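You operate a simulated robot arm through the tools that you are given. There is no shell and no other tool.

You are at the controls of a simulated robot arm. One attempt, no reset.

## Task
Wrap the small parcel in 3 layers of film.
Fine: parcel on the turning plate, green leader stuck on top, wind, parcel back where it stood.

The check looks at the end state, three seconds after you hand in, the way a careful person would. Anything else that was tipped, shoved, dropped, spilled or broken makes it a failure.

## Robot
A 6-joint arm with a four-finger gripper, fixed in place. Base frame: the origin is at the foot of the arm, x ahead of it, y to its left, z up. Readings come in m, degrees, newtons and seconds.
With the tool pointing down near the work surface it reaches from about 0.5 to 0.9 m from the base axis. Its first joint turns from -166.0 to 166.0 degrees. Payload 3.43 kg.
The tool frame sits at the grasp point between the pads (the TCP): z along the fingers, y along the line on which they close. The tips reach 0.03 m beyond it. Largest opening 0.12 m; the body of the gripper starts 0.085 m behind the TCP.
Orientation is told as [roll, pitch, yaw] about the base's x, y, z axes, in that order, counted from this pose: with the fingers straight down and closing along the base's y, the tool's x points along the base's -x, its y along +y and its z along -z.

## Interface
- The arm moves only by the tool arm_command. Its argument "plan" is a list that holds one entry, the list of rows, each a list of 7 numbers: the shift along the base's x, y, z in units of 50 mm (1.0 is 50 mm), then the turn, a rotation vector about the base's x, y, z in units of 8 degrees (1.0 is 8 degrees), then the finger opening in m, from 0 to 0.12. In form: [[[x, y, z, wx, wy, wz, jaw], ...]]. A call has 1 to 20 rows; each row shifts and turns the commanded pose from where the row before left it. A call with a number of a shift or a turn outside -1 to 1 is refused whole. Rows are played at 5 a second. More than 0.05 m and 8.6 degrees between two rows, or a gripper value outside its range, and nothing of the call is played. A pose out of reach is approached as far as the arm can. The call stops where the force on the tool passes 70 N (or 10 N more than at its start, if that is more) or the arm is blocked; 0.2 s more then pass. The fingers move at their own pace and stop on an object; they squeeze with about 43 N. The grip force told is the motor's: it shows also when the fingers shut on nothing. Time passes only in rows, and 0.2 s behind the last, so rows that do not move let the fingers close. The reply holds the time, the measured pose of the TCP, the force on the tool along the base axes, the opening and the grip force, in the units named above and with some noise, with the torque about the TCP (base axes, N m) and any sound that the robot's microphone picked up.
- Cameras (640 x 400 px; columns grow to the right, rows downward): "scene" is fixed at [0.2194, -0.6499, 1.51]; the picture's right is [0.79, -0.61, 0.00], its down [-0.38, -0.49, -0.78] and it looks along [0.48, 0.62, -0.62] (base axes); focal length 334 px, centre (320, 200). "wrist" rides on the gripper at [0.071, -0.017, -0.121] in the tool frame; the picture's right is [0.23, 0.97, 0.00], its down [-0.81, 0.19, -0.55] and it looks along [-0.54, 0.13, 0.83] (tool axes); focal length 275 px, centre (320, 200). There is no depth. A picture from a camera that has moved, and an enlarged one, comes with that camera's place and axes in the base frame and with its lens.
- get_image(camera): a new picture of that camera. The clock stands still meanwhile.
- raise_lower(by): slides the trunk up (or, below 0, down) by that many m; the arm rides with it, the base frame stays. It gives what a move gives, with no picture.
- inspect(camera, box): a new picture of the part [left, top, right, bottom] of that camera's present view, enlarged. The clock stands still meanwhile.
- sign_off(): hands the job in; it is judged then, once.

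Nothing tells you positions but the pictures and the camera data. Unless the task says otherwise, let go and move clear before handing in.

The tools are called after "Request:" by a JSON object that holds its "method" and its "body". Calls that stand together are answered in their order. arm_command: Moves the arm, as the interface text tells. Its arguments: {"type":"object","properties":{"plan":{"type":"array"}},"required":["plan"]} The other tools are called the same way: raise_lower (by) slides the trunk up or down; get_image (camera) takes a picture; inspect (camera, box) takes an enlarged picture of a part of a camera's view; sign_off () hands the job in.

At the start:

```text
time_s: 0.0
tool_pos: [0.4863, -0.0498, 1.227]
orientation: [0.0, 0.0, 0.0]
contact_force: [-0.1, 0.0, 0.2]
ft_torque: [-0.03, -0.01, -0.02]
finger_gap: 0.1201
finger_force: 0.0
trunk travel left (down, up): [-0.1, 0.44]
```

scene: 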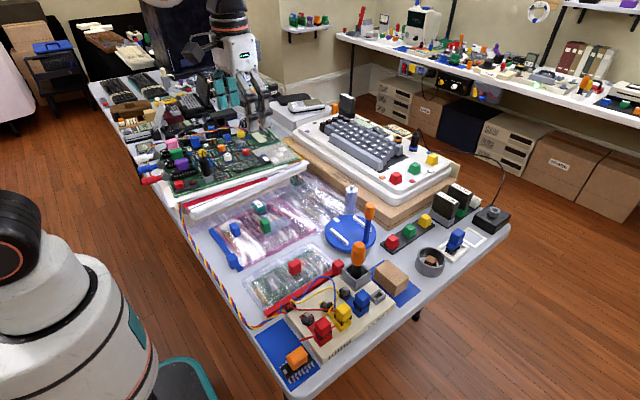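
wrist: 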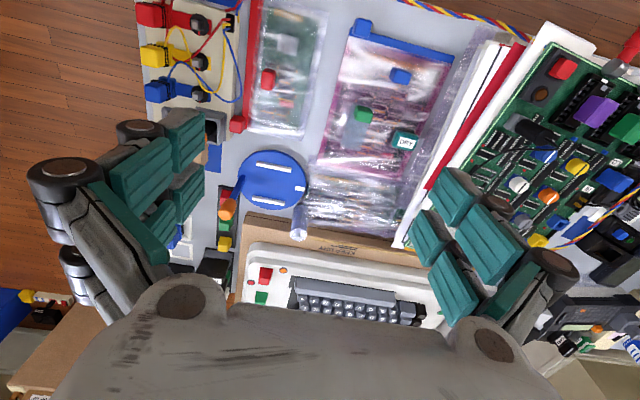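

I see a cluttered bench with a blue turning plate (white ribs), a film roll post beside it, an orange-handled crank perhaps, and a small cardboard parcel on a blue mat. I'll zoom in on these before moving anything.

Request:
{"method": "inspect", "body": {"camera": "scene", "box": [300, 170, 460, 270]}}

Request:
{"method": "inspect", "body": {"camera": "scene", "box": [320, 230, 440, 305]}}

Request:
{"method": "inspect", "body": {"camera": "wrist", "box": [190, 130, 350, 230]}}

Request:
{"method": "inspect", "body": {"camera": "scene", "box": [200, 150, 520, 350]}}

```text
4.00 times, centred on (380, 220) of scene
camera zoom: at [0.2194, -0.6499, 1.51], right [0.79, -0.61, 0.0], down [-0.38, -0.49, -0.78], along [0.48, 0.62, -0.62], focal length 1334 px, centre (80, 120)
```

zoom: 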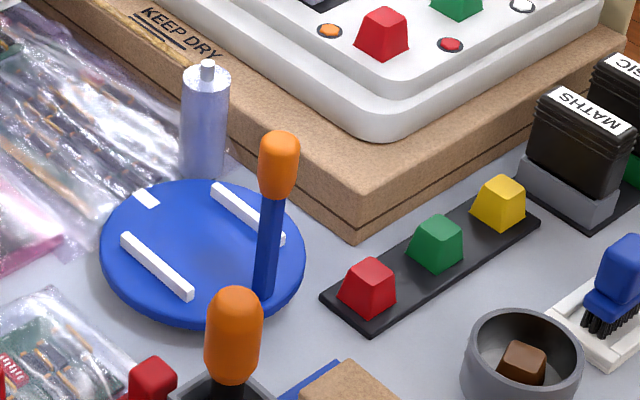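

```text
5.33 times, centred on (380, 268) of scene
camera zoom: at [0.2194, -0.6499, 1.51], right [0.79, -0.61, 0.0], down [-0.38, -0.49, -0.78], along [0.48, 0.62, -0.62], focal length 1779 px, centre (0, -160)
```

zoom: 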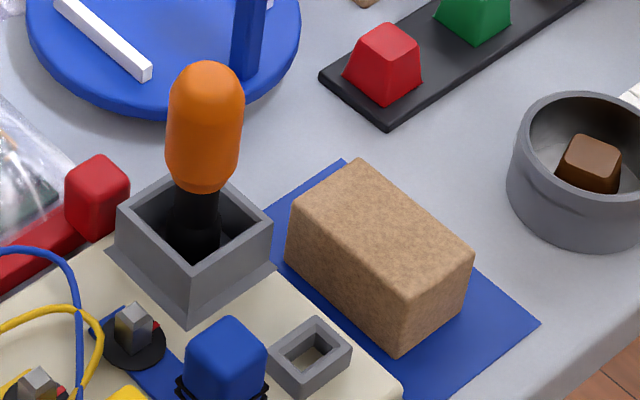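

```text
4.00 times, centred on (270, 180) of wrist
camera zoom: at [0.4164, -0.0688, 1.3489], right [-0.23, 0.97, 0.0], down [0.81, 0.19, 0.55], along [0.54, 0.13, -0.83], focal length 1101 px, centre (520, 280)
```

zoom: 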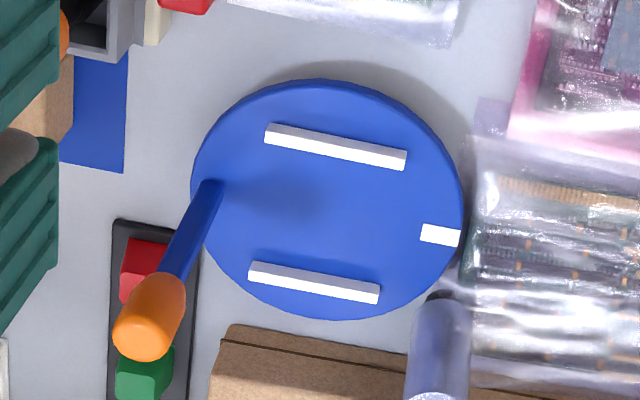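

```text
2.00 times, centred on (360, 250) of scene
camera zoom: at [0.2194, -0.6499, 1.51], right [0.79, -0.61, 0.0], down [-0.38, -0.49, -0.78], along [0.48, 0.62, -0.62], focal length 667 px, centre (240, 100)
```

zoom: 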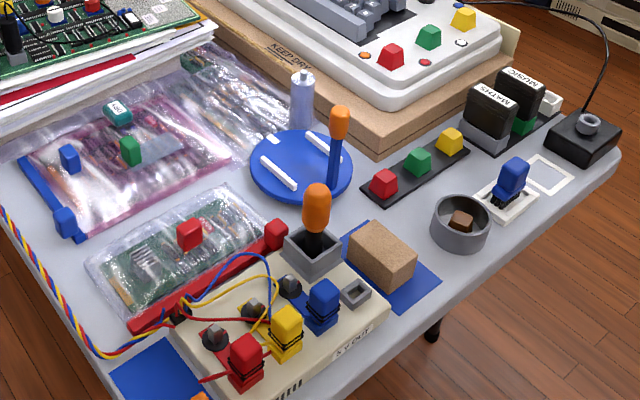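

The plate centre triangulates to about (0.763, -0.105, 0.77), and the parcel sits near (0.728, -0.307), about 0.05 × 0.075 × 0.05 m. I don't see the green leader yet, so I'll look closely at the film roll and anything green nearby.

Request:
{"method": "inspect", "body": {"camera": "scene", "box": [330, 175, 378, 205]}}

Request:
{"method": "inspect", "body": {"camera": "scene", "box": [325, 180, 389, 220]}}

Request:
{"method": "inspect", "body": {"camera": "wrist", "box": [270, 170, 334, 250]}}

Request:
{"method": "inspect", "body": {"camera": "wrist", "box": [300, 40, 460, 160]}}

```text
13.33 times, centred on (354, 190) of scene
camera zoom: at [0.2194, -0.6499, 1.51], right [0.79, -0.61, 0.0], down [-0.38, -0.49, -0.78], along [0.48, 0.62, -0.62], focal length 4448 px, centre (-133, 333)
```

zoom: 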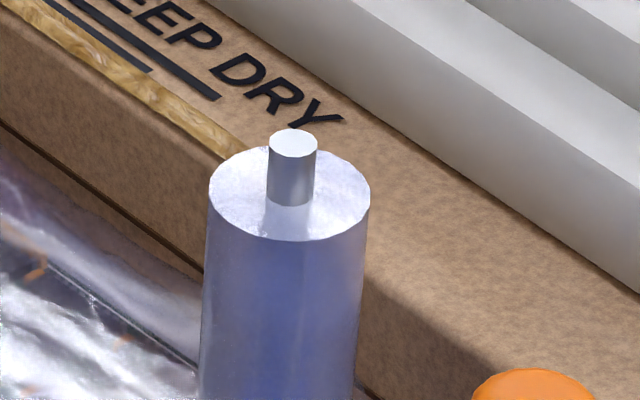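

```text
10.00 times, centred on (357, 200) of scene
camera zoom: at [0.2194, -0.6499, 1.51], right [0.79, -0.61, 0.0], down [-0.38, -0.49, -0.78], along [0.48, 0.62, -0.62], focal length 3336 px, centre (-50, 200)
```

zoom: 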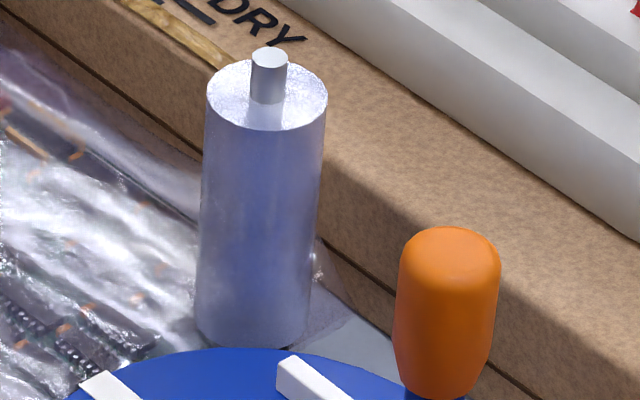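

```text
5.00 times, centred on (302, 210) of wrist
camera zoom: at [0.4164, -0.0688, 1.3489], right [-0.23, 0.97, 0.0], down [0.81, 0.19, 0.55], along [0.54, 0.13, -0.83], focal length 1376 px, centre (410, 150)
```

zoom: 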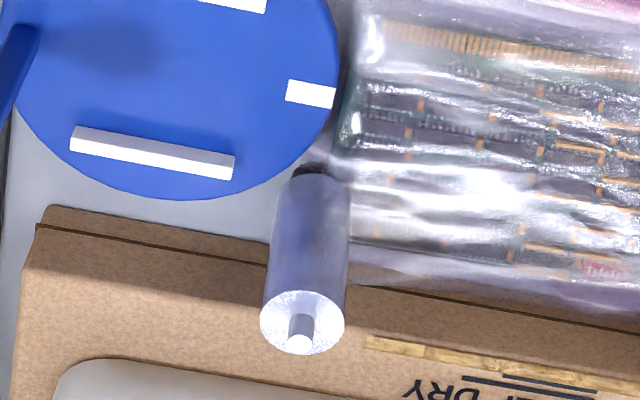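

```text
3.33 times, centred on (380, 100) of wrist
camera zoom: at [0.4164, -0.0688, 1.3489], right [-0.23, 0.97, 0.0], down [0.81, 0.19, 0.55], along [0.54, 0.13, -0.83], focal length 918 px, centre (120, 533)
```

zoom: 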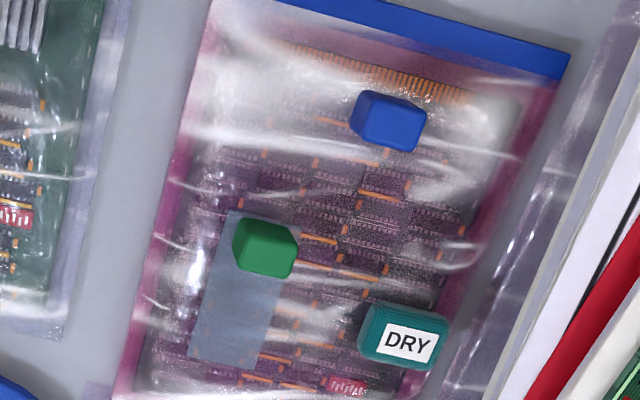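

On the pink antistatic bag there's a green block at the end of a pale translucent strip, which could well be the film's leader. I'll zoom in on it from both cameras.

Request:
{"method": "inspect", "body": {"camera": "wrist", "box": [335, 90, 415, 140]}}

Request:
{"method": "inspect", "body": {"camera": "scene", "box": [230, 190, 310, 240]}}

Request:
{"method": "inspect", "body": {"camera": "scene", "box": [200, 180, 360, 280]}}

Request:
{"method": "inspect", "body": {"camera": "scene", "box": [400, 170, 528, 290]}}

```text
8.00 times, centred on (375, 115) of wrist
camera zoom: at [0.4164, -0.0688, 1.3489], right [-0.23, 0.97, 0.0], down [0.81, 0.19, 0.55], along [0.54, 0.13, -0.83], focal length 2202 px, centre (-120, 880)
```

zoom: 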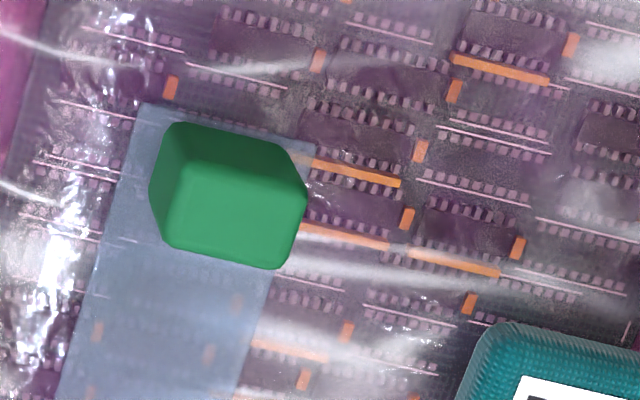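

```text
8.00 times, centred on (270, 215) of scene
camera zoom: at [0.2194, -0.6499, 1.51], right [0.79, -0.61, 0.0], down [-0.38, -0.49, -0.78], along [0.48, 0.62, -0.62], focal length 2669 px, centre (720, 80)
```

zoom: 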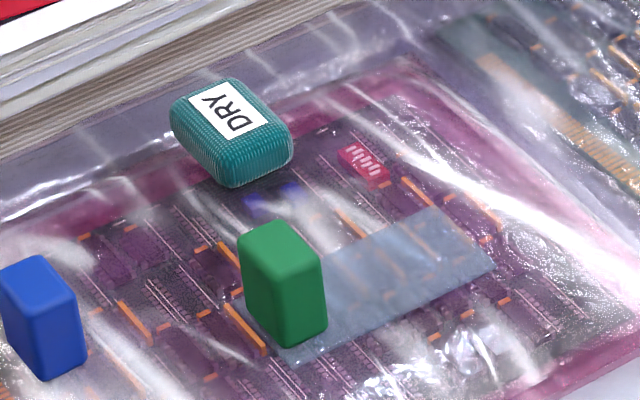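

```text
4.00 times, centred on (280, 230) of scene
camera zoom: at [0.2194, -0.6499, 1.51], right [0.79, -0.61, 0.0], down [-0.38, -0.49, -0.78], along [0.48, 0.62, -0.62], focal length 1334 px, centre (480, 80)
```

zoom: 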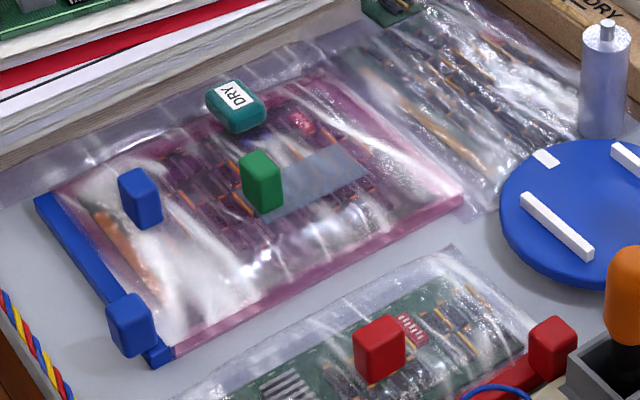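

```text
3.33 times, centred on (464, 230) of scene
camera zoom: at [0.2194, -0.6499, 1.51], right [0.79, -0.61, 0.0], down [-0.38, -0.49, -0.78], along [0.48, 0.62, -0.62], focal length 1112 px, centre (-160, 100)
```

zoom: 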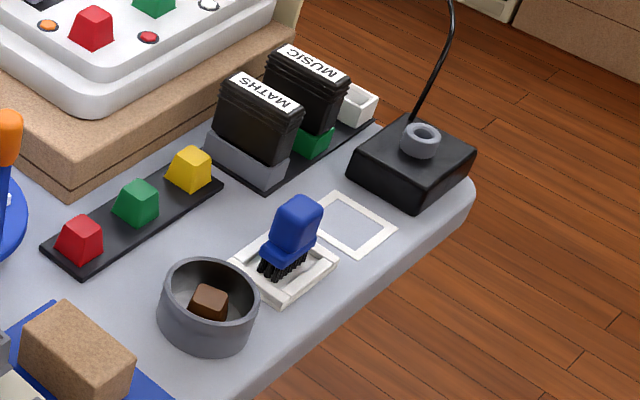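

The green block with its pale strip on the pink bag looks like the leader. The plate has two low ribs and an orange-topped crank, and the roll stands just past its far left edge. I'll move the wrist camera over the parcel to measure it properly.

Request:
{"method": "arm_command", "body": {"plan": [[[0.105, -0.877, -0.42, 0, 0, 0, 0.12], [0.105, -0.877, -0.42, 0, 0, 0, 0.12], [0.105, -0.877, -0.42, 0, 0, 0, 0.12], [0.105, -0.877, -0.42, 0, 0, 0, 0.12], [0.105, -0.877, -0.42, 0, 0, 0, 0.12], [0.105, -0.877, -0.42, 0, 0, 0, 0.12], [0.105, -0.877, -0.42, 0, 0, 0, 0.12], [0, 0, 0, 0, 0, 0, 0.12]]]}}

Request:
{"method": "get_image", "body": {"camera": "wrist"}}

Request:
{"method": "get_image", "body": {"camera": "scene"}}

```text
time_s: 1.8
tool_pos: [0.5238, -0.357, 1.0781]
orientation: [0.1, -0.1, 0.0]
contact_force: [-0.2, -0.3, -0.7]
ft_torque: [0.03, -0.02, -0.01]
finger_gap: 0.1198
finger_force: 0.0
trunk travel left (down, up): [-0.1, 0.44]
```

```text
taken
camera wrist: at [0.4537, -0.3744, 1.1993], right [-0.23, 0.97, 0.0], down [0.81, 0.19, 0.55], along [0.54, 0.13, -0.83], focal length 275 px, centre (320, 200)
```

wrist: 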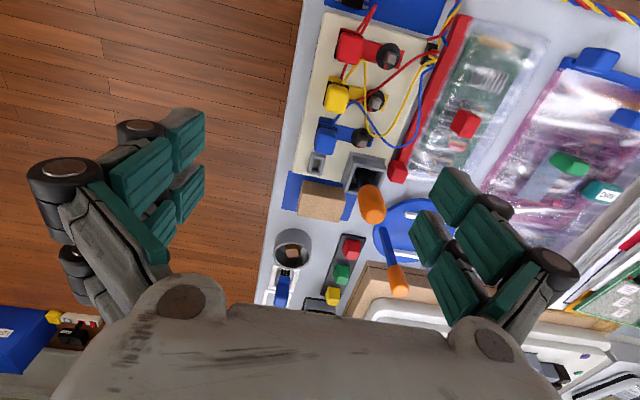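

```text
taken
```

scene: 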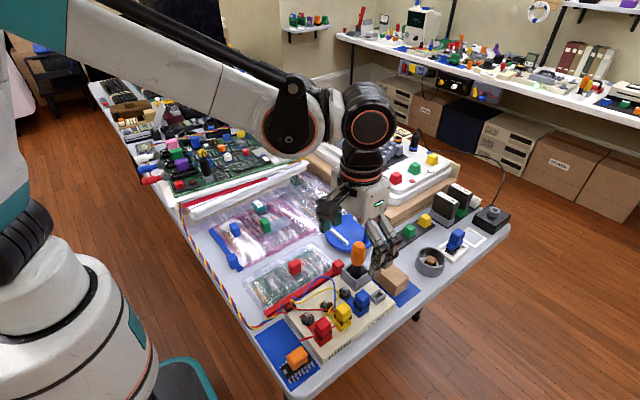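

Request:
{"method": "inspect", "body": {"camera": "wrist", "box": [270, 150, 370, 230]}}

Request:
{"method": "inspect", "body": {"camera": "wrist", "box": [340, 170, 460, 310]}}

Request:
{"method": "inspect", "body": {"camera": "wrist", "box": [510, 130, 640, 220]}}

```text
5.00 times, centred on (320, 190) of wrist
camera zoom: at [0.4537, -0.3744, 1.1993], right [-0.23, 0.97, 0.0], down [0.81, 0.19, 0.55], along [0.54, 0.13, -0.83], focal length 1376 px, centre (320, 250)
```

zoom: 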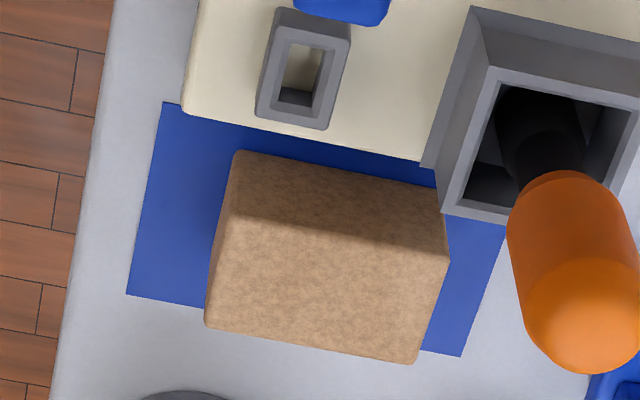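

```text
2.86 times, centred on (400, 240) of wrist
camera zoom: at [0.4537, -0.3744, 1.1993], right [-0.23, 0.97, 0.0], down [0.81, 0.19, 0.55], along [0.54, 0.13, -0.83], focal length 786 px, centre (91, 86)
```

zoom: 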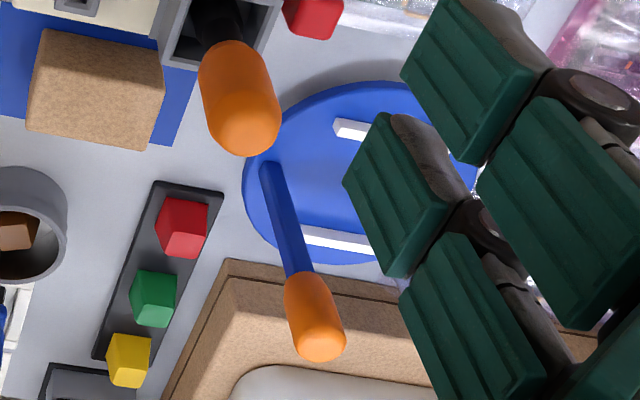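

```text
4.44 times, centred on (575, 175) of wrist
camera zoom: at [0.4537, -0.3744, 1.1993], right [-0.23, 0.97, 0.0], down [0.81, 0.19, 0.55], along [0.54, 0.13, -0.83], focal length 1224 px, centre (-813, 311)
```

zoom: 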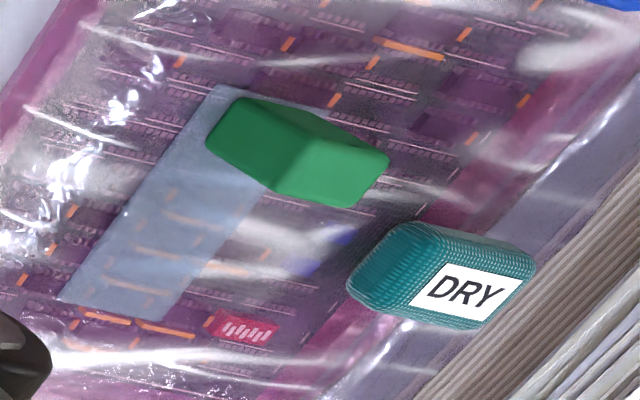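

Parcel measured: centre about (0.730, -0.306), top at z≈0.80, 0.050 m along x by 0.076 m along y. The crank knob stands on the plate's -y side, so I'll grip the parcel across x with a yaw of -90°; this move takes the gripper above it.

Request:
{"method": "arm_command", "body": {"plan": [[[0.343, 0.085, -0.13, 0, 0, -0.9375, 0.09], [0.343, 0.085, -0.13, 0, 0, -0.9375, 0.09], [0.343, 0.085, -0.13, 0, 0, -0.9375, 0.09], [0.343, 0.085, -0.13, 0, 0, -0.9375, 0.09], [0.343, 0.085, -0.13, 0, 0, -0.9375, 0.09], [0.343, 0.085, -0.13, 0, 0, -0.9375, 0.09], [0.343, 0.085, -0.13, 0, 0, -0.9375, 0.09], [0.343, 0.085, -0.13, 0, 0, -0.9375, 0.09], [0.343, 0.085, -0.13, 0, 0, -0.9375, 0.09], [0.343, 0.085, -0.13, 0, 0, -0.9375, 0.09], [0.343, 0.085, -0.13, 0, 0, -0.9375, 0.09], [0.343, 0.085, -0.13, 0, 0, -0.9375, 0.09], [0, 0, 0, 0, 0, 0, 0.09], [0, 0, 0, 0, 0, 0, 0.09]]]}}

Request:
{"method": "get_image", "body": {"camera": "wrist"}}

Request:
{"method": "get_image", "body": {"camera": "scene"}}

```text
time_s: 4.8
tool_pos: [0.7312, -0.3064, 1.0014]
orientation: [0.0, 0.0, -90.1]
contact_force: [0.0, 1.3, 0.0]
ft_torque: [0.02, -0.03, 0.04]
finger_gap: 0.09
finger_force: 0.0
trunk travel left (down, up): [-0.1, 0.44]
```

```text
taken
camera wrist: at [0.7145, -0.2365, 1.1233], right [0.97, 0.23, 0.0], down [0.19, -0.81, 0.55], along [0.13, -0.54, -0.83], focal length 275 px, centre (320, 200)
```

wrist: 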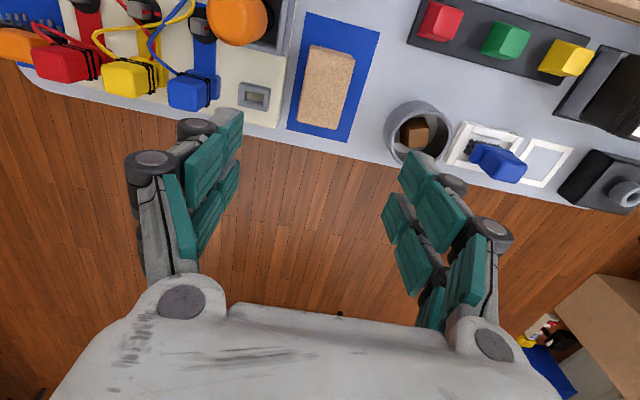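

```text
taken
```

scene: 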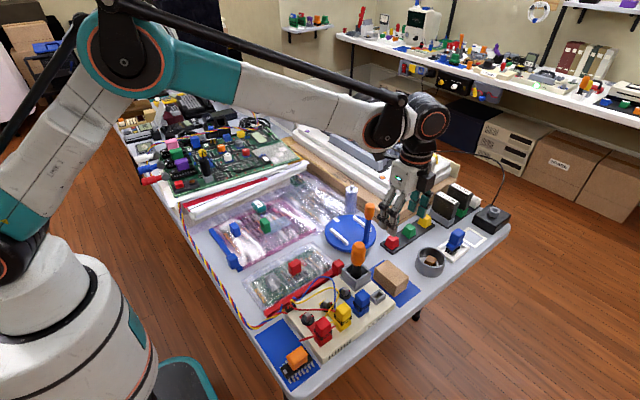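

The gripper is now above the parcel at yaw -90, and the parcel lies just up from image centre, as expected. I'll zoom in to refine its pose before going down.

Request:
{"method": "inspect", "body": {"camera": "wrist", "box": [280, 10, 400, 150]}}

Request:
{"method": "inspect", "body": {"camera": "scene", "box": [350, 240, 430, 315]}}

```text
2.86 times, centred on (340, 80) of wrist
camera zoom: at [0.7145, -0.2365, 1.1233], right [0.97, 0.23, 0.0], down [0.19, -0.81, 0.55], along [0.13, -0.54, -0.83], focal length 786 px, centre (263, 543)
```

zoom: 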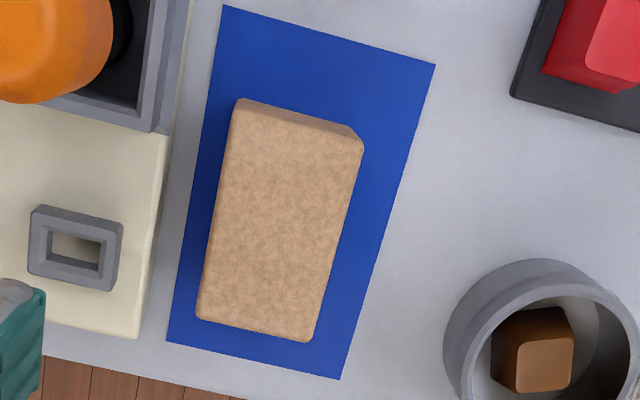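

```text
5.33 times, centred on (390, 278) of scene
camera zoom: at [0.2194, -0.6499, 1.51], right [0.79, -0.61, 0.0], down [-0.38, -0.49, -0.78], along [0.48, 0.62, -0.62], focal length 1779 px, centre (-53, -213)
```

zoom: 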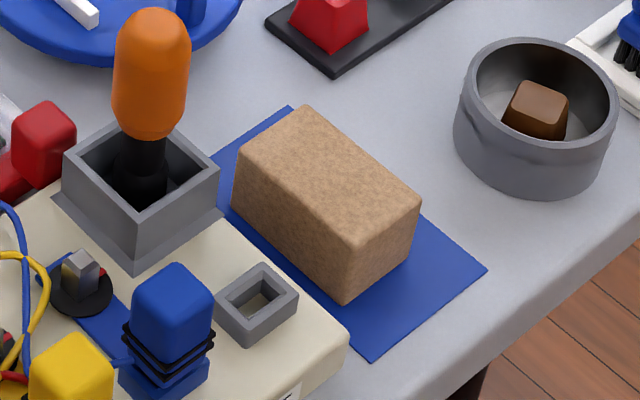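

The parcel refines to (0.735, -0.306), square to the axes, with its top at about 0.794 and the table at about 0.748. I'll go straight down with the jaws open 0.085, fingers either side of the parcel in x, and look before closing.

Request:
{"method": "arm_command", "body": {"plan": [[[0.038, 0, -0.7, 0, 0, 0, 0.085], [0.038, 0, -0.7, 0, 0, 0, 0.085], [0, 0, -0.7, 0, 0, 0, 0.085], [0, 0, -0.7, 0, 0, 0, 0.085], [0, 0, -0.7, 0, 0, 0, 0.085], [0, 0, -0.69, 0, 0, 0, 0.085], [0, 0, 0, 0, 0, 0, 0.085]]]}}

Request:
{"method": "get_image", "body": {"camera": "wrist"}}

Request:
{"method": "inspect", "body": {"camera": "scene", "box": [340, 200, 450, 310]}}

```text
time_s: 6.4
tool_pos: [0.7336, -0.3088, 0.7926]
orientation: [0.0, 0.1, -90.0]
contact_force: [-0.6, -0.9, 6.5]
ft_torque: [0.01, 0.37, 0.03]
finger_gap: 0.0876
finger_force: 2.0
trunk travel left (down, up): [-0.1, 0.44]
```

```text
taken
camera wrist: at [0.7169, -0.2375, 0.9143], right [0.97, 0.23, 0.0], down [0.19, -0.81, 0.55], along [0.13, -0.54, -0.83], focal length 275 px, centre (320, 200)
```

wrist: 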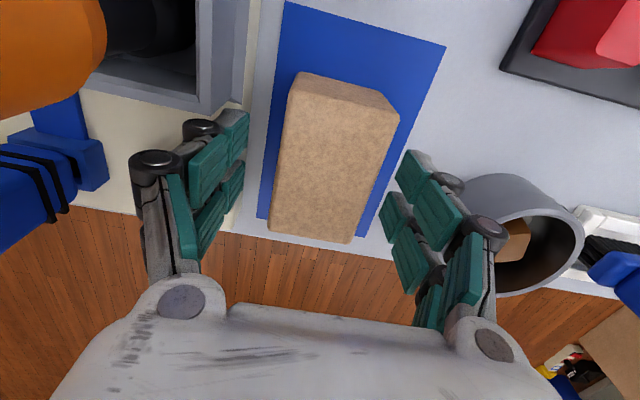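

```text
3.64 times, centred on (395, 255) of scene
camera zoom: at [0.2194, -0.6499, 1.51], right [0.79, -0.61, 0.0], down [-0.38, -0.49, -0.78], along [0.48, 0.62, -0.62], focal length 1213 px, centre (47, 0)
```

zoom: 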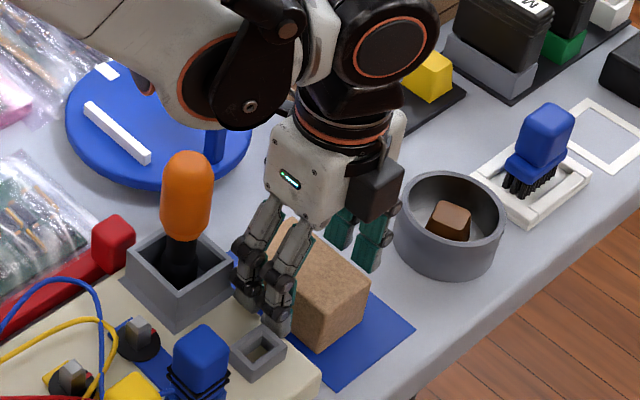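

The gap reads 0.0876 against a commanded 0.085 with 6.5 N upward, so the left fingertip seems to be resting on the cream board's edge at z≈0.763. I'll lift 9 mm straight up and grip the top part of the parcel instead.

Request:
{"method": "arm_command", "body": {"plan": [[[0, 0, 0.18, 0, 0, 0, 0.088], [0, 0, 0, 0, 0, 0, 0.085], [0, 0, 0, 0, 0, 0, 0.075]]]}}

Request:
{"method": "inspect", "body": {"camera": "wrist", "box": [160, 40, 480, 260]}}

Request:
{"method": "inspect", "body": {"camera": "scene", "box": [390, 245, 450, 300]}}

```text
time_s: 7.2
tool_pos: [0.7336, -0.3083, 0.8008]
orientation: [0.0, 0.0, -90.0]
contact_force: [-0.7, -0.2, -0.1]
ft_torque: [-0.01, -0.02, -0.01]
finger_gap: 0.0752
finger_force: 0.2
trunk travel left (down, up): [-0.1, 0.44]
```

```text
1.82 times, centred on (320, 150) of wrist
camera zoom: at [0.7175, -0.2376, 0.9229], right [0.97, 0.23, 0.0], down [0.19, -0.81, 0.55], along [0.13, -0.54, -0.83], focal length 500 px, centre (320, 291)
```

zoom: 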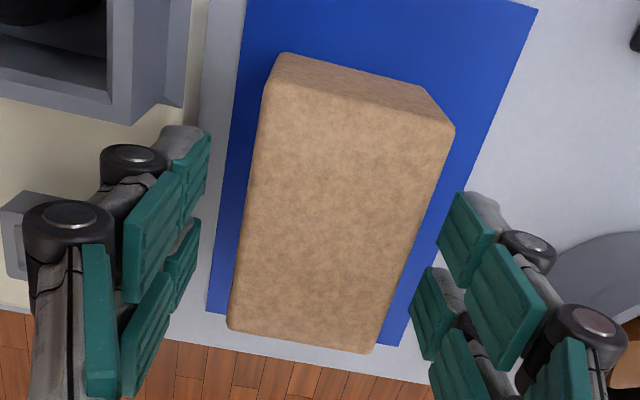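

```text
7.27 times, centred on (420, 272) of scene
camera zoom: at [0.2194, -0.6499, 1.51], right [0.79, -0.61, 0.0], down [-0.38, -0.49, -0.78], along [0.48, 0.62, -0.62], focal length 2426 px, centre (-407, -327)
```

zoom: 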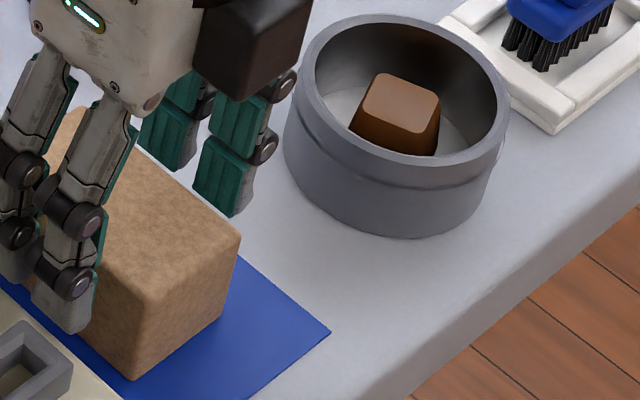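

The gripper is free of contact again. The parcel top measures centre (0.7353, -0.3045); I'll make a small centring correction and close on it.

Request:
{"method": "arm_command", "body": {"plan": [[[0.034, 0.07, 0, 0, 0, 0, 0.075], [0, 0, 0, 0, 0, 0, 0.065], [0, 0, 0, 0, 0, 0, 0.055], [0, 0, 0, 0, 0, 0, 0.045], [0, 0, 0, 0, 0, 0, 0.04], [0, 0, 0, 0, 0, 0, 0.04], [0, 0, 0, 0, 0, 0, 0.04]]]}}

Request:
{"method": "inspect", "body": {"camera": "wrist", "box": [160, 40, 480, 260]}}

```text
time_s: 8.8
tool_pos: [0.7362, -0.3049, 0.8016]
orientation: [0.0, 0.0, -90.0]
contact_force: [1.3, 0.1, 0.3]
ft_torque: [0.02, 0.06, -0.04]
finger_gap: 0.0515
finger_force: 42.4
trunk travel left (down, up): [-0.1, 0.44]
```

```text
1.82 times, centred on (320, 150) of wrist
camera zoom: at [0.7197, -0.2341, 0.9229], right [0.97, 0.23, 0.0], down [0.19, -0.81, 0.55], along [0.13, -0.54, -0.83], focal length 500 px, centre (320, 291)
```

zoom: 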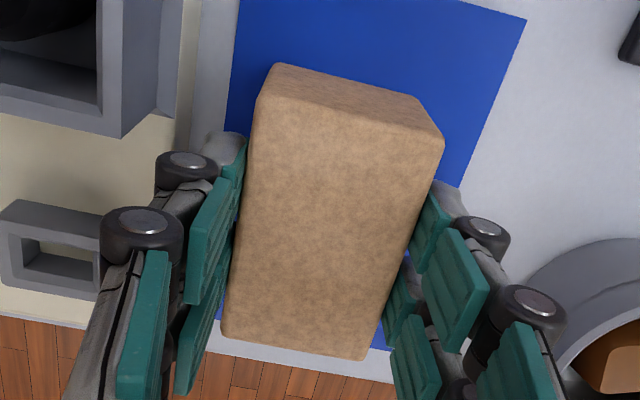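

The parcel is gripped (gap 0.0515, 42 N) at TCP (0.736, -0.305, 0.801), which is the spot to bring it back to. Next I'll lift it straight up and check the hold.

Request:
{"method": "arm_command", "body": {"plan": [[[0, 0, 0.3, 0, 0, 0, 0.04], [0, 0, 0.6, 0, 0, 0, 0.04], [0, 0, 0.8, 0, 0, 0, 0.04], [0, 0, 0.8, 0, 0, 0, 0.04], [0, 0, 0.8, 0, 0, 0, 0.04], [0, 0, 0.7, 0, 0, 0, 0.04], [0, 0, 0, 0, 0, 0, 0.04]]]}}

Request:
{"method": "get_image", "body": {"camera": "wrist"}}

Request:
{"method": "inspect", "body": {"camera": "scene", "box": [300, 150, 460, 310]}}

```text
time_s: 10.4
tool_pos: [0.7345, -0.3037, 1.0001]
orientation: [0.0, 0.1, -90.0]
contact_force: [-0.1, -0.3, -1.7]
ft_torque: [-0.03, -0.03, 0.01]
finger_gap: 0.0514
finger_force: 43.0
trunk travel left (down, up): [-0.1, 0.44]
```

```text
taken
camera wrist: at [0.7179, -0.2343, 1.1226], right [0.97, 0.23, 0.0], down [0.19, -0.81, 0.55], along [0.13, -0.54, -0.83], focal length 275 px, centre (320, 200)
```

wrist: 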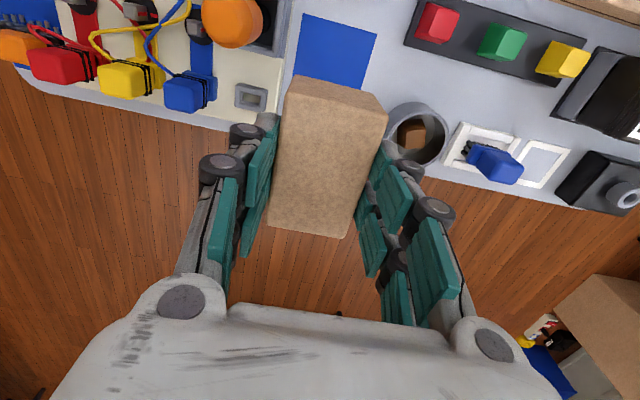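

```text
2.50 times, centred on (380, 230) of scene
camera zoom: at [0.2194, -0.6499, 1.51], right [0.79, -0.61, 0.0], down [-0.38, -0.49, -0.78], along [0.48, 0.62, -0.62], focal length 834 px, centre (170, 125)
```

zoom: 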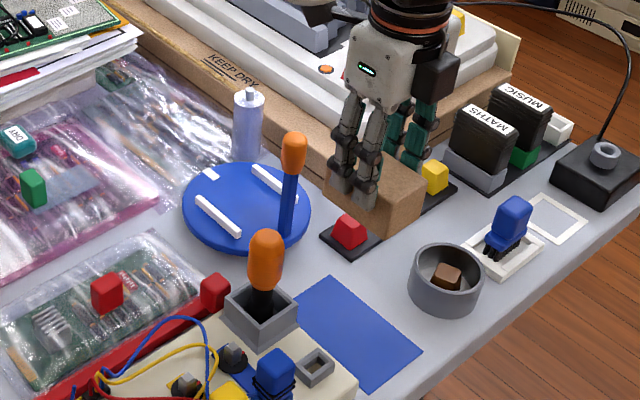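

The parcel came up cleanly at about 1.7 N, and the mat it left bare marks its spot. I'll zoom in on the plate, crank and roll in the unobstructed scene view so I can place it on centre.

Request:
{"method": "inspect", "body": {"camera": "scene", "box": [316, 180, 396, 255]}}

Request:
{"method": "inspect", "body": {"camera": "scene", "box": [330, 180, 390, 230]}}

```text
5.33 times, centred on (356, 218) of scene
camera zoom: at [0.2194, -0.6499, 1.51], right [0.79, -0.61, 0.0], down [-0.38, -0.49, -0.78], along [0.48, 0.62, -0.62], focal length 1779 px, centre (128, 107)
```

zoom: 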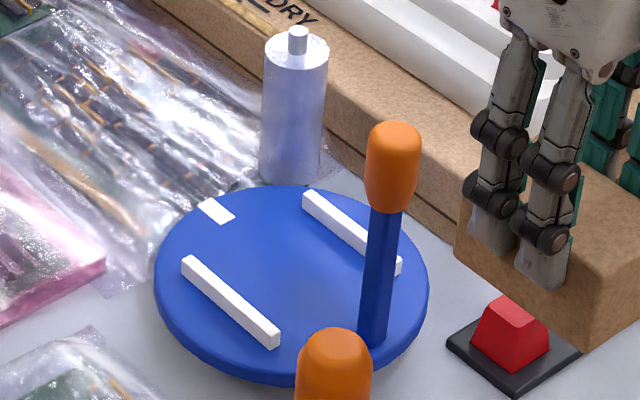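

```text
8.00 times, centred on (360, 205) of scene
camera zoom: at [0.2194, -0.6499, 1.51], right [0.79, -0.61, 0.0], down [-0.38, -0.49, -0.78], along [0.48, 0.62, -0.62], focal length 2669 px, centre (0, 160)
```

zoom: 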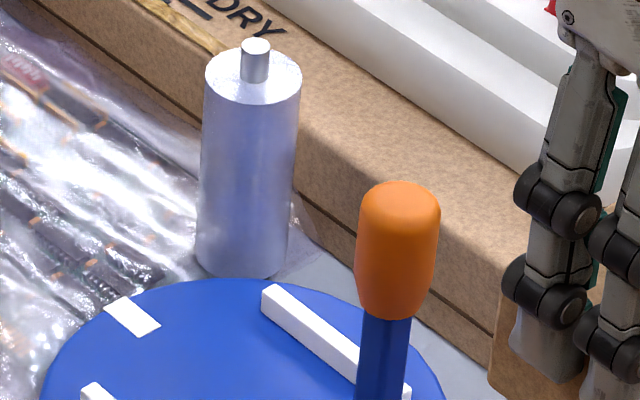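

The rib midpoint and disc centre agree at about (0.763, -0.104), with the plate top at z≈0.776 and ribs up to ≈0.79. I'll carry the parcel over at a safe height, clear of the crank knob (top ≈0.92), and check from above.

Request:
{"method": "arm_command", "body": {"plan": [[[0.0, 0.0, 0.4, 0, 0, 0, 0.04], [0.0712, 0.504, 0, 0, 0, 0, 0.04], [0.0712, 0.504, 0, 0, 0, 0, 0.04], [0.0712, 0.504, 0, 0, 0, 0, 0.04], [0.0712, 0.504, 0, 0, 0, 0, 0.04], [0.0712, 0.504, 0, 0, 0, 0, 0.04], [0.0712, 0.504, 0, 0, 0, 0, 0.04], [0.0712, 0.504, 0, 0, 0, 0, 0.04], [0.0712, 0.504, 0, 0, 0, 0, 0.04], [0, 0, 0, 0, 0, 0, 0.04]]]}}

Request:
{"method": "get_image", "body": {"camera": "wrist"}}

Request:
{"method": "inspect", "body": {"camera": "scene", "box": [290, 110, 430, 260]}}

```text
time_s: 12.6
tool_pos: [0.763, -0.1039, 1.023]
orientation: [0.0, 0.1, -90.1]
contact_force: [-0.1, 0.7, -2.9]
ft_torque: [-0.02, 0.02, -0.01]
finger_gap: 0.0516
finger_force: 42.9
trunk travel left (down, up): [-0.1, 0.44]
```

```text
taken
camera wrist: at [0.7472, -0.032, 1.145], right [0.97, 0.23, 0.0], down [0.19, -0.81, 0.55], along [0.13, -0.54, -0.83], focal length 275 px, centre (320, 200)
```

wrist: 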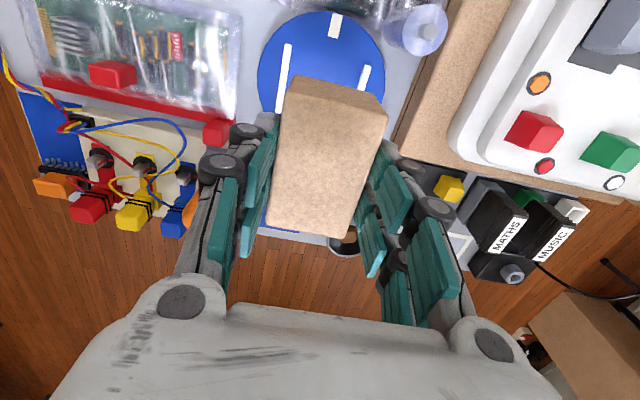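

```text
2.67 times, centred on (360, 185) of scene
camera zoom: at [0.2194, -0.6499, 1.51], right [0.79, -0.61, 0.0], down [-0.38, -0.49, -0.78], along [0.48, 0.62, -0.62], focal length 890 px, centre (213, 240)
```

zoom: 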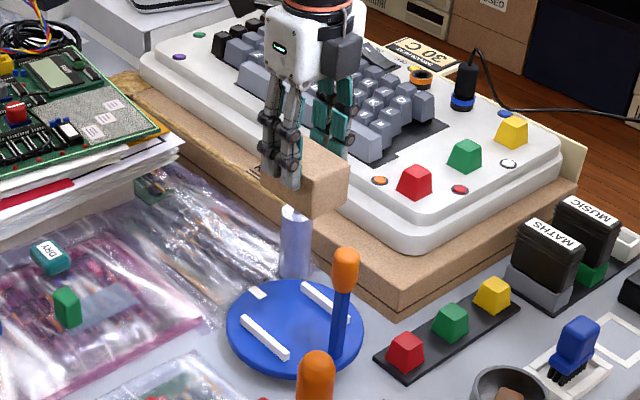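

The wrist view shows both ribs, the index mark and the roll just beyond the parcel. I'll zoom in to check the alignment before lowering.

Request:
{"method": "inspect", "body": {"camera": "wrist", "box": [240, 0, 460, 137]}}

```text
2.91 times, centred on (350, 68) of wrist
camera zoom: at [0.7472, -0.032, 1.145], right [0.97, 0.23, 0.0], down [0.19, -0.81, 0.55], along [0.13, -0.54, -0.83], focal length 801 px, centre (233, 582)
```

zoom: 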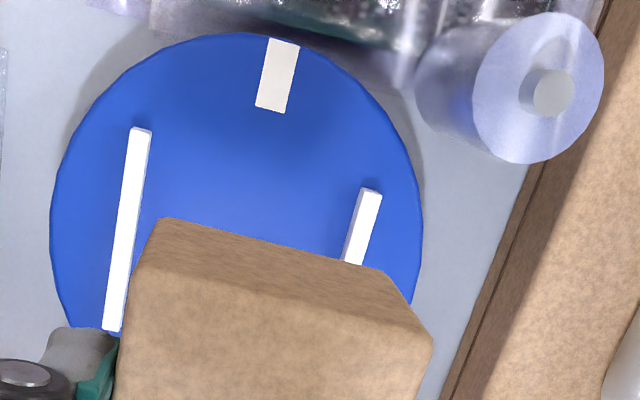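

This view puts the ribs at x = 0.718 and 0.813 (midpoint 0.765) and y from -0.146 to -0.067, and the roll at (0.834, -0.022). The parcel is well centred, so I'll lower to a few millimetres above the plate and check.

Request:
{"method": "arm_command", "body": {"plan": [[[0.03, 0.0, -0.65, 0, 0, 0, 0.04], [0, 0.0, -0.65, 0, 0, 0, 0.04], [0, 0, -0.65, 0, 0, 0, 0.04], [0, 0, -0.65, 0, 0, 0, 0.04], [0, 0, -0.5, 0, 0, 0, 0.04], [0, 0, -0.4, 0, 0, 0, 0.04], [0, 0, -0.2, 0, 0, 0, 0.04], [0, 0, 0, 0, 0, 0, 0.04]]]}}

Request:
{"method": "get_image", "body": {"camera": "wrist"}}

Request:
{"method": "inspect", "body": {"camera": "scene", "box": [300, 150, 420, 260]}}

```text
time_s: 14.4
tool_pos: [0.7655, -0.1035, 0.8363]
orientation: [0.1, 0.0, -90.1]
contact_force: [0.5, 0.5, -1.6]
ft_torque: [0.02, 0.01, 0.01]
finger_gap: 0.0516
finger_force: 42.9
trunk travel left (down, up): [-0.1, 0.44]
```

```text
taken
camera wrist: at [0.7493, -0.0327, 0.9583], right [0.97, 0.23, 0.0], down [0.19, -0.81, 0.55], along [0.13, -0.54, -0.83], focal length 275 px, centre (320, 200)
```

wrist: 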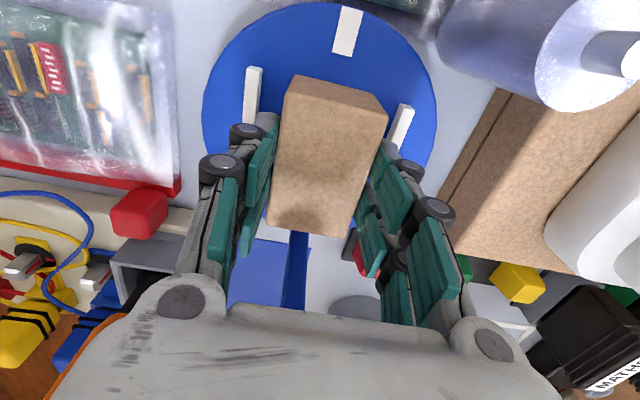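

```text
3.64 times, centred on (360, 205) of scene
camera zoom: at [0.2194, -0.6499, 1.51], right [0.79, -0.61, 0.0], down [-0.38, -0.49, -0.78], along [0.48, 0.62, -0.62], focal length 1213 px, centre (174, 182)
```

zoom: 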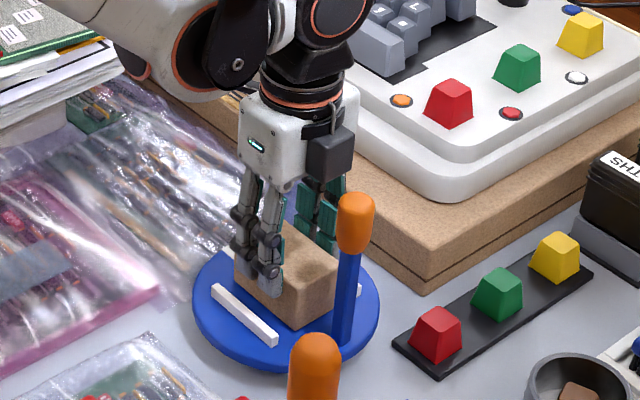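

The parcel sits between the ribs, a few millimetres above the plate. I'll lower it in small steps while watching the force.

Request:
{"method": "arm_command", "body": {"plan": [[[0, 0, -0.04, 0, 0, 0, 0.04], [0, 0, -0.04, 0, 0, 0, 0.04], [0, 0, 0, 0, 0, 0, 0.04]]]}}

```text
time_s: 15.2
tool_pos: [0.7656, -0.1033, 0.8349]
orientation: [0.1, 0.0, -90.0]
contact_force: [13.1, -4.0, 33.7]
ft_torque: [0.0, -0.22, 0.01]
finger_gap: 0.0514
finger_force: 42.3
trunk travel left (down, up): [-0.1, 0.44]
```

There's contact already at z≈0.835 with 34 N, more than I'd like. I'll ease up about 1.5 mm and check what the parcel is resting on.

Request:
{"method": "arm_command", "body": {"plan": [[[0, 0, 0.03, 0, 0, 0, 0.04], [0, 0, 0, 0, 0, 0, 0.04]]]}}

Request:
{"method": "inspect", "body": {"camera": "scene", "box": [335, 205, 395, 255]}}

Request:
{"method": "inspect", "body": {"camera": "wrist", "box": [190, 0, 450, 180]}}

```text
time_s: 15.8
tool_pos: [0.764, -0.1022, 0.8351]
orientation: [0.0, -0.1, -89.9]
contact_force: [8.0, -3.8, 19.4]
ft_torque: [-0.21, -0.6, 0.01]
finger_gap: 0.0517
finger_force: 42.7
trunk travel left (down, up): [-0.1, 0.44]
```

```text
8.00 times, centred on (365, 230) of scene
camera zoom: at [0.2194, -0.6499, 1.51], right [0.79, -0.61, 0.0], down [-0.38, -0.49, -0.78], along [0.48, 0.62, -0.62], focal length 2669 px, centre (-40, -40)
```

zoom: 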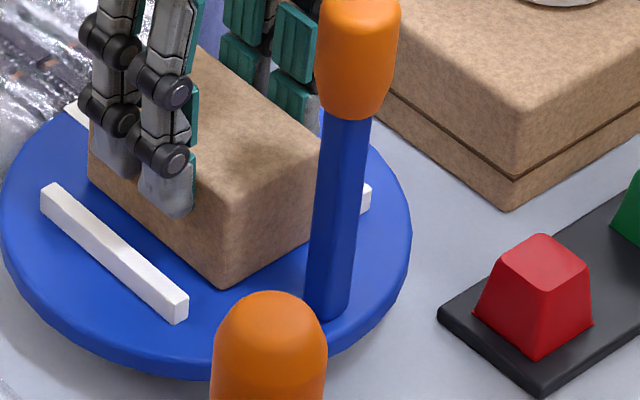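

```text
2.22 times, centred on (320, 90) of wrist
camera zoom: at [0.7484, -0.032, 0.9568], right [0.97, 0.23, 0.0], down [0.19, -0.81, 0.55], along [0.13, -0.54, -0.83], focal length 612 px, centre (320, 444)
```

zoom: 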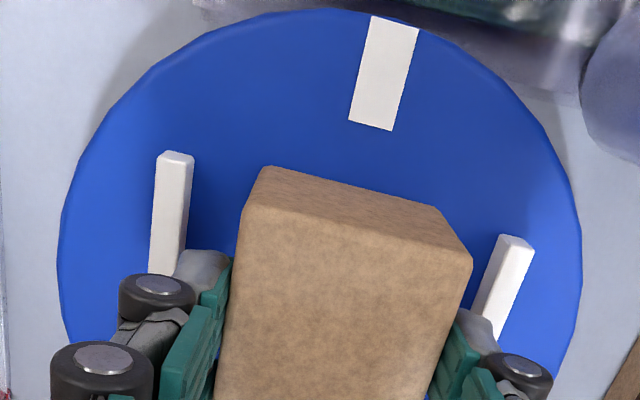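

The parcel is resting flat on the plate between the ribs, and the force was only me pressing. I'll relieve that a little more and release with a small opening, then rise.

Request:
{"method": "arm_command", "body": {"plan": [[[0, 0, 0.016, 0, 0, 0, 0.04], [0, 0, 0, 0, 0, 0, 0.05], [0, 0, 0, 0, 0, 0, 0.06], [0, 0, 0, 0, 0, 0, 0.07], [0, 0, 0, 0, 0, 0, 0.072]]]}}

Request:
{"method": "inspect", "body": {"camera": "wrist", "box": [190, 0, 450, 250]}}

```text
time_s: 17.0
tool_pos: [0.7656, -0.1035, 0.8355]
orientation: [0.1, 0.0, -90.0]
contact_force: [-0.3, 0.6, -0.6]
ft_torque: [0.01, 0.01, -0.02]
finger_gap: 0.072
finger_force: 0.0
trunk travel left (down, up): [-0.1, 0.44]
```

```text
1.60 times, centred on (320, 125) of wrist
camera zoom: at [0.7493, -0.0315, 0.9571], right [0.97, 0.23, 0.0], down [0.19, -0.81, 0.55], along [0.13, -0.54, -0.83], focal length 440 px, centre (320, 320)
```

zoom: 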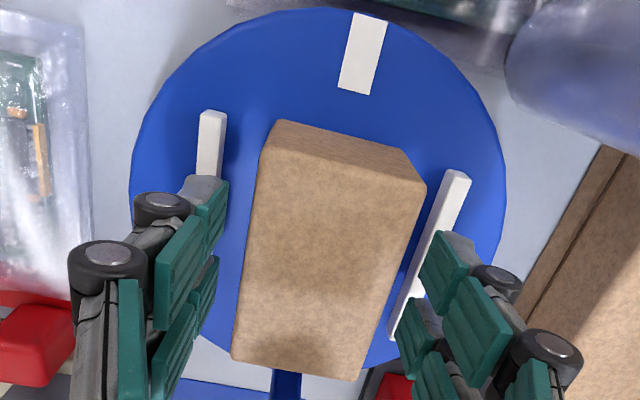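

The parcel is released and standing on the plate, and the plate hasn't turned. I'll rise straight up and travel over to the green leader for a close look.

Request:
{"method": "arm_command", "body": {"plan": [[[0, 0, 0.4, 0, 0, 0, 0.072], [0, 0, 0.9, 0, 0, 0, 0.072], [0, 0, 0.9, 0, 0, 0, 0.072], [0, 0, 0.9, 0, 0, 0, 0.072], [0, 0, 0.9, 0, 0, 0, 0.072], [-0.6, 0.47, 0, 0, 0, 0, 0.072], [-0.6, 0.47, 0, 0, 0, 0, 0.072], [-0.6, 0.47, 0, 0, 0, 0, 0.072], [-0.6, 0.47, 0, 0, 0, 0, 0.072], [-0.6, 0.47, 0, 0, 0, 0, 0.072], [-0.6, 0.47, 0, 0, 0, 0, 0.072], [-0.6, 0.47, 0, 0, 0, 0, 0.072], [0, 0, 0, 0, 0, 0, 0.072]]]}}

Request:
{"method": "get_image", "body": {"camera": "wrist"}}

Request:
{"method": "get_image", "body": {"camera": "scene"}}

```text
time_s: 19.8
tool_pos: [0.5557, 0.0617, 1.0339]
orientation: [0.0, 0.0, -90.0]
contact_force: [0.0, -0.4, 0.1]
ft_torque: [-0.02, -0.02, -0.01]
finger_gap: 0.0722
finger_force: 0.1
trunk travel left (down, up): [-0.1, 0.44]
```

```text
taken
camera wrist: at [0.5391, 0.1326, 1.1559], right [0.97, 0.23, 0.0], down [0.19, -0.81, 0.55], along [0.13, -0.54, -0.83], focal length 275 px, centre (320, 200)
```

wrist: 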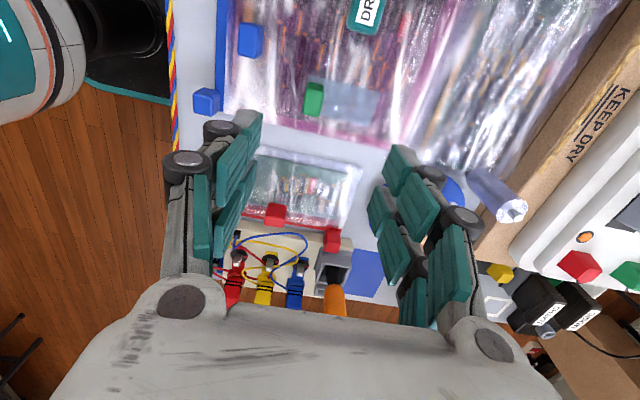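

```text
taken
```

scene: 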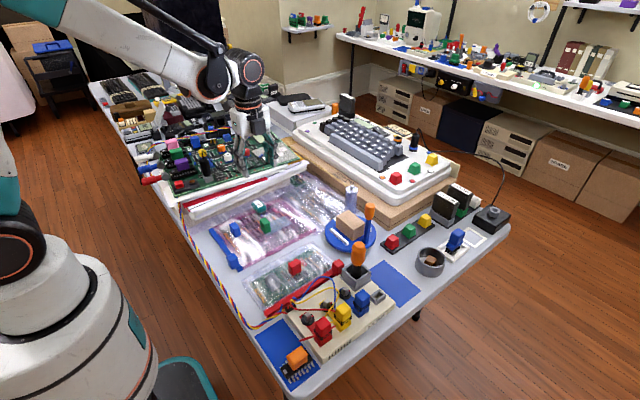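

Request:
{"method": "inspect", "body": {"camera": "wrist", "box": [290, 60, 400, 140]}}

Request:
{"method": "inspect", "body": {"camera": "scene", "box": [240, 195, 304, 245]}}

Request:
{"method": "inspect", "body": {"camera": "scene", "box": [310, 175, 400, 260]}}

```text
5.00 times, centred on (345, 100) of wrist
camera zoom: at [0.5391, 0.1326, 1.1559], right [0.97, 0.23, 0.0], down [0.19, -0.81, 0.55], along [0.13, -0.54, -0.83], focal length 1376 px, centre (195, 700)
```

zoom: 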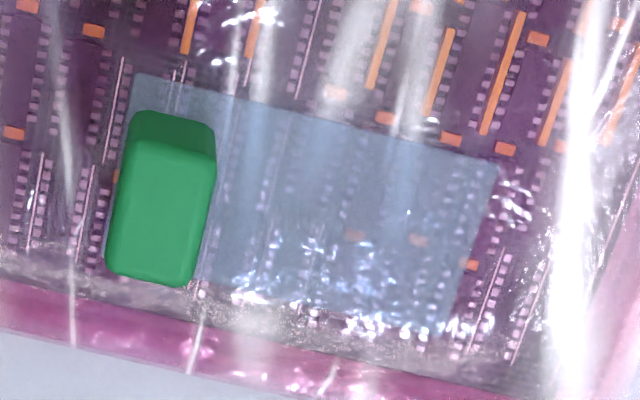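

```text
8.00 times, centred on (272, 220) of scene
camera zoom: at [0.2194, -0.6499, 1.51], right [0.79, -0.61, 0.0], down [-0.38, -0.49, -0.78], along [0.48, 0.62, -0.62], focal length 2669 px, centre (704, 40)
```

zoom: 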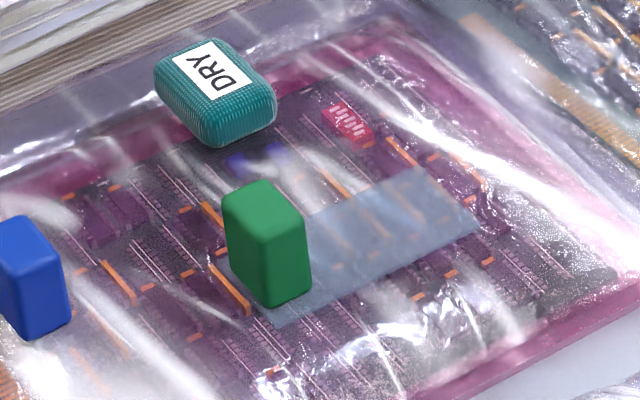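

```text
4.71 times, centred on (355, 218) of scene
camera zoom: at [0.2194, -0.6499, 1.51], right [0.79, -0.61, 0.0], down [-0.38, -0.49, -0.78], along [0.48, 0.62, -0.62], focal length 1570 px, centre (155, 118)
```

zoom: 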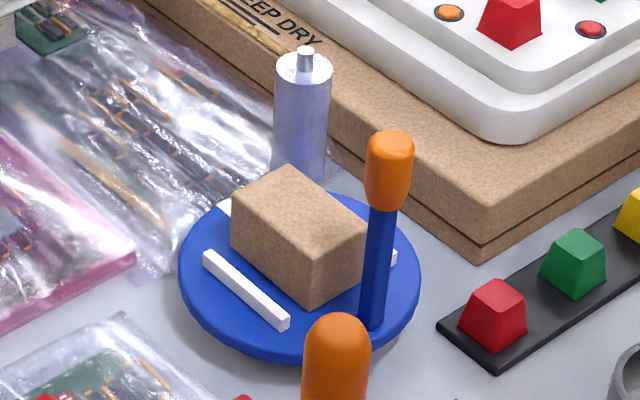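

The leader's grip block is about 18 × 30 mm, centred at (0.551, 0.049) with its top at z≈0.83, and the film strip lies at z≈0.792, pointing +x. The current yaw closes across its narrow side, so I'll go down over it with the jaws at 0.05.

Request:
{"method": "arm_command", "body": {"plan": [[[-0.047, -0.127, -0.4, 0, 0, 0, 0.05], [-0.047, -0.127, -0.7, 0, 0, 0, 0.05], [0, 0, -0.7, 0, 0, 0, 0.05], [0, 0, -0.7, 0, 0, 0, 0.05], [0, 0, -0.6, 0, 0, 0, 0.05], [0, 0, -0.4, 0, 0, 0, 0.05], [0, 0, 0, 0, 0, 0, 0.05]]]}}

Request:
{"method": "get_image", "body": {"camera": "wrist"}}

Request:
{"method": "inspect", "body": {"camera": "scene", "box": [220, 150, 320, 245]}}

```text
time_s: 21.4
tool_pos: [0.5509, 0.05, 0.8602]
orientation: [-0.1, 0.0, -90.0]
contact_force: [0.5, -0.7, 0.1]
ft_torque: [-0.01, -0.01, -0.01]
finger_gap: 0.05
finger_force: 0.0
trunk travel left (down, up): [-0.1, 0.44]
```

```text
taken
camera wrist: at [0.5347, 0.1209, 0.9817], right [0.97, 0.23, 0.0], down [0.19, -0.81, 0.55], along [0.13, -0.54, -0.83], focal length 275 px, centre (320, 200)
```

wrist: 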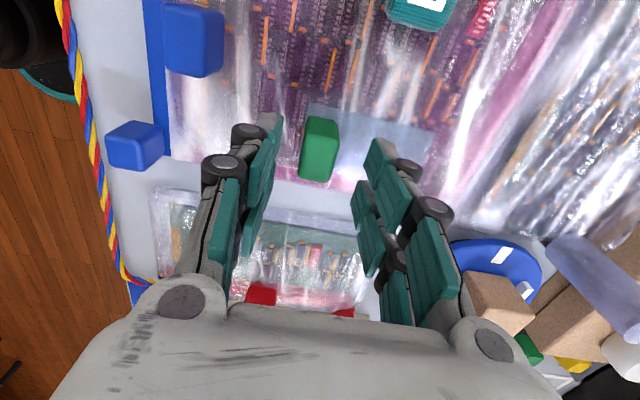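

```text
4.21 times, centred on (270, 198) of scene
camera zoom: at [0.2194, -0.6499, 1.51], right [0.79, -0.61, 0.0], down [-0.38, -0.49, -0.78], along [0.48, 0.62, -0.62], focal length 1405 px, centre (530, 210)
```

zoom: 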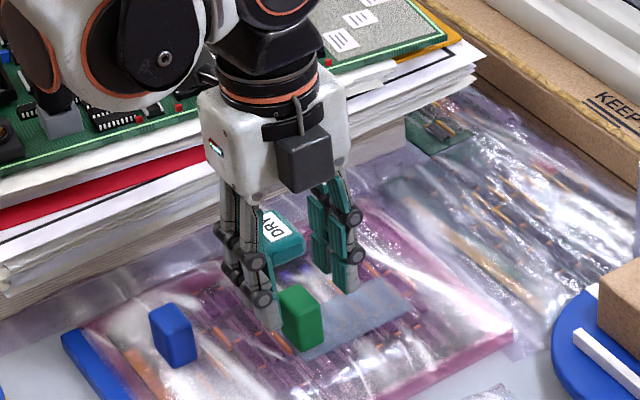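

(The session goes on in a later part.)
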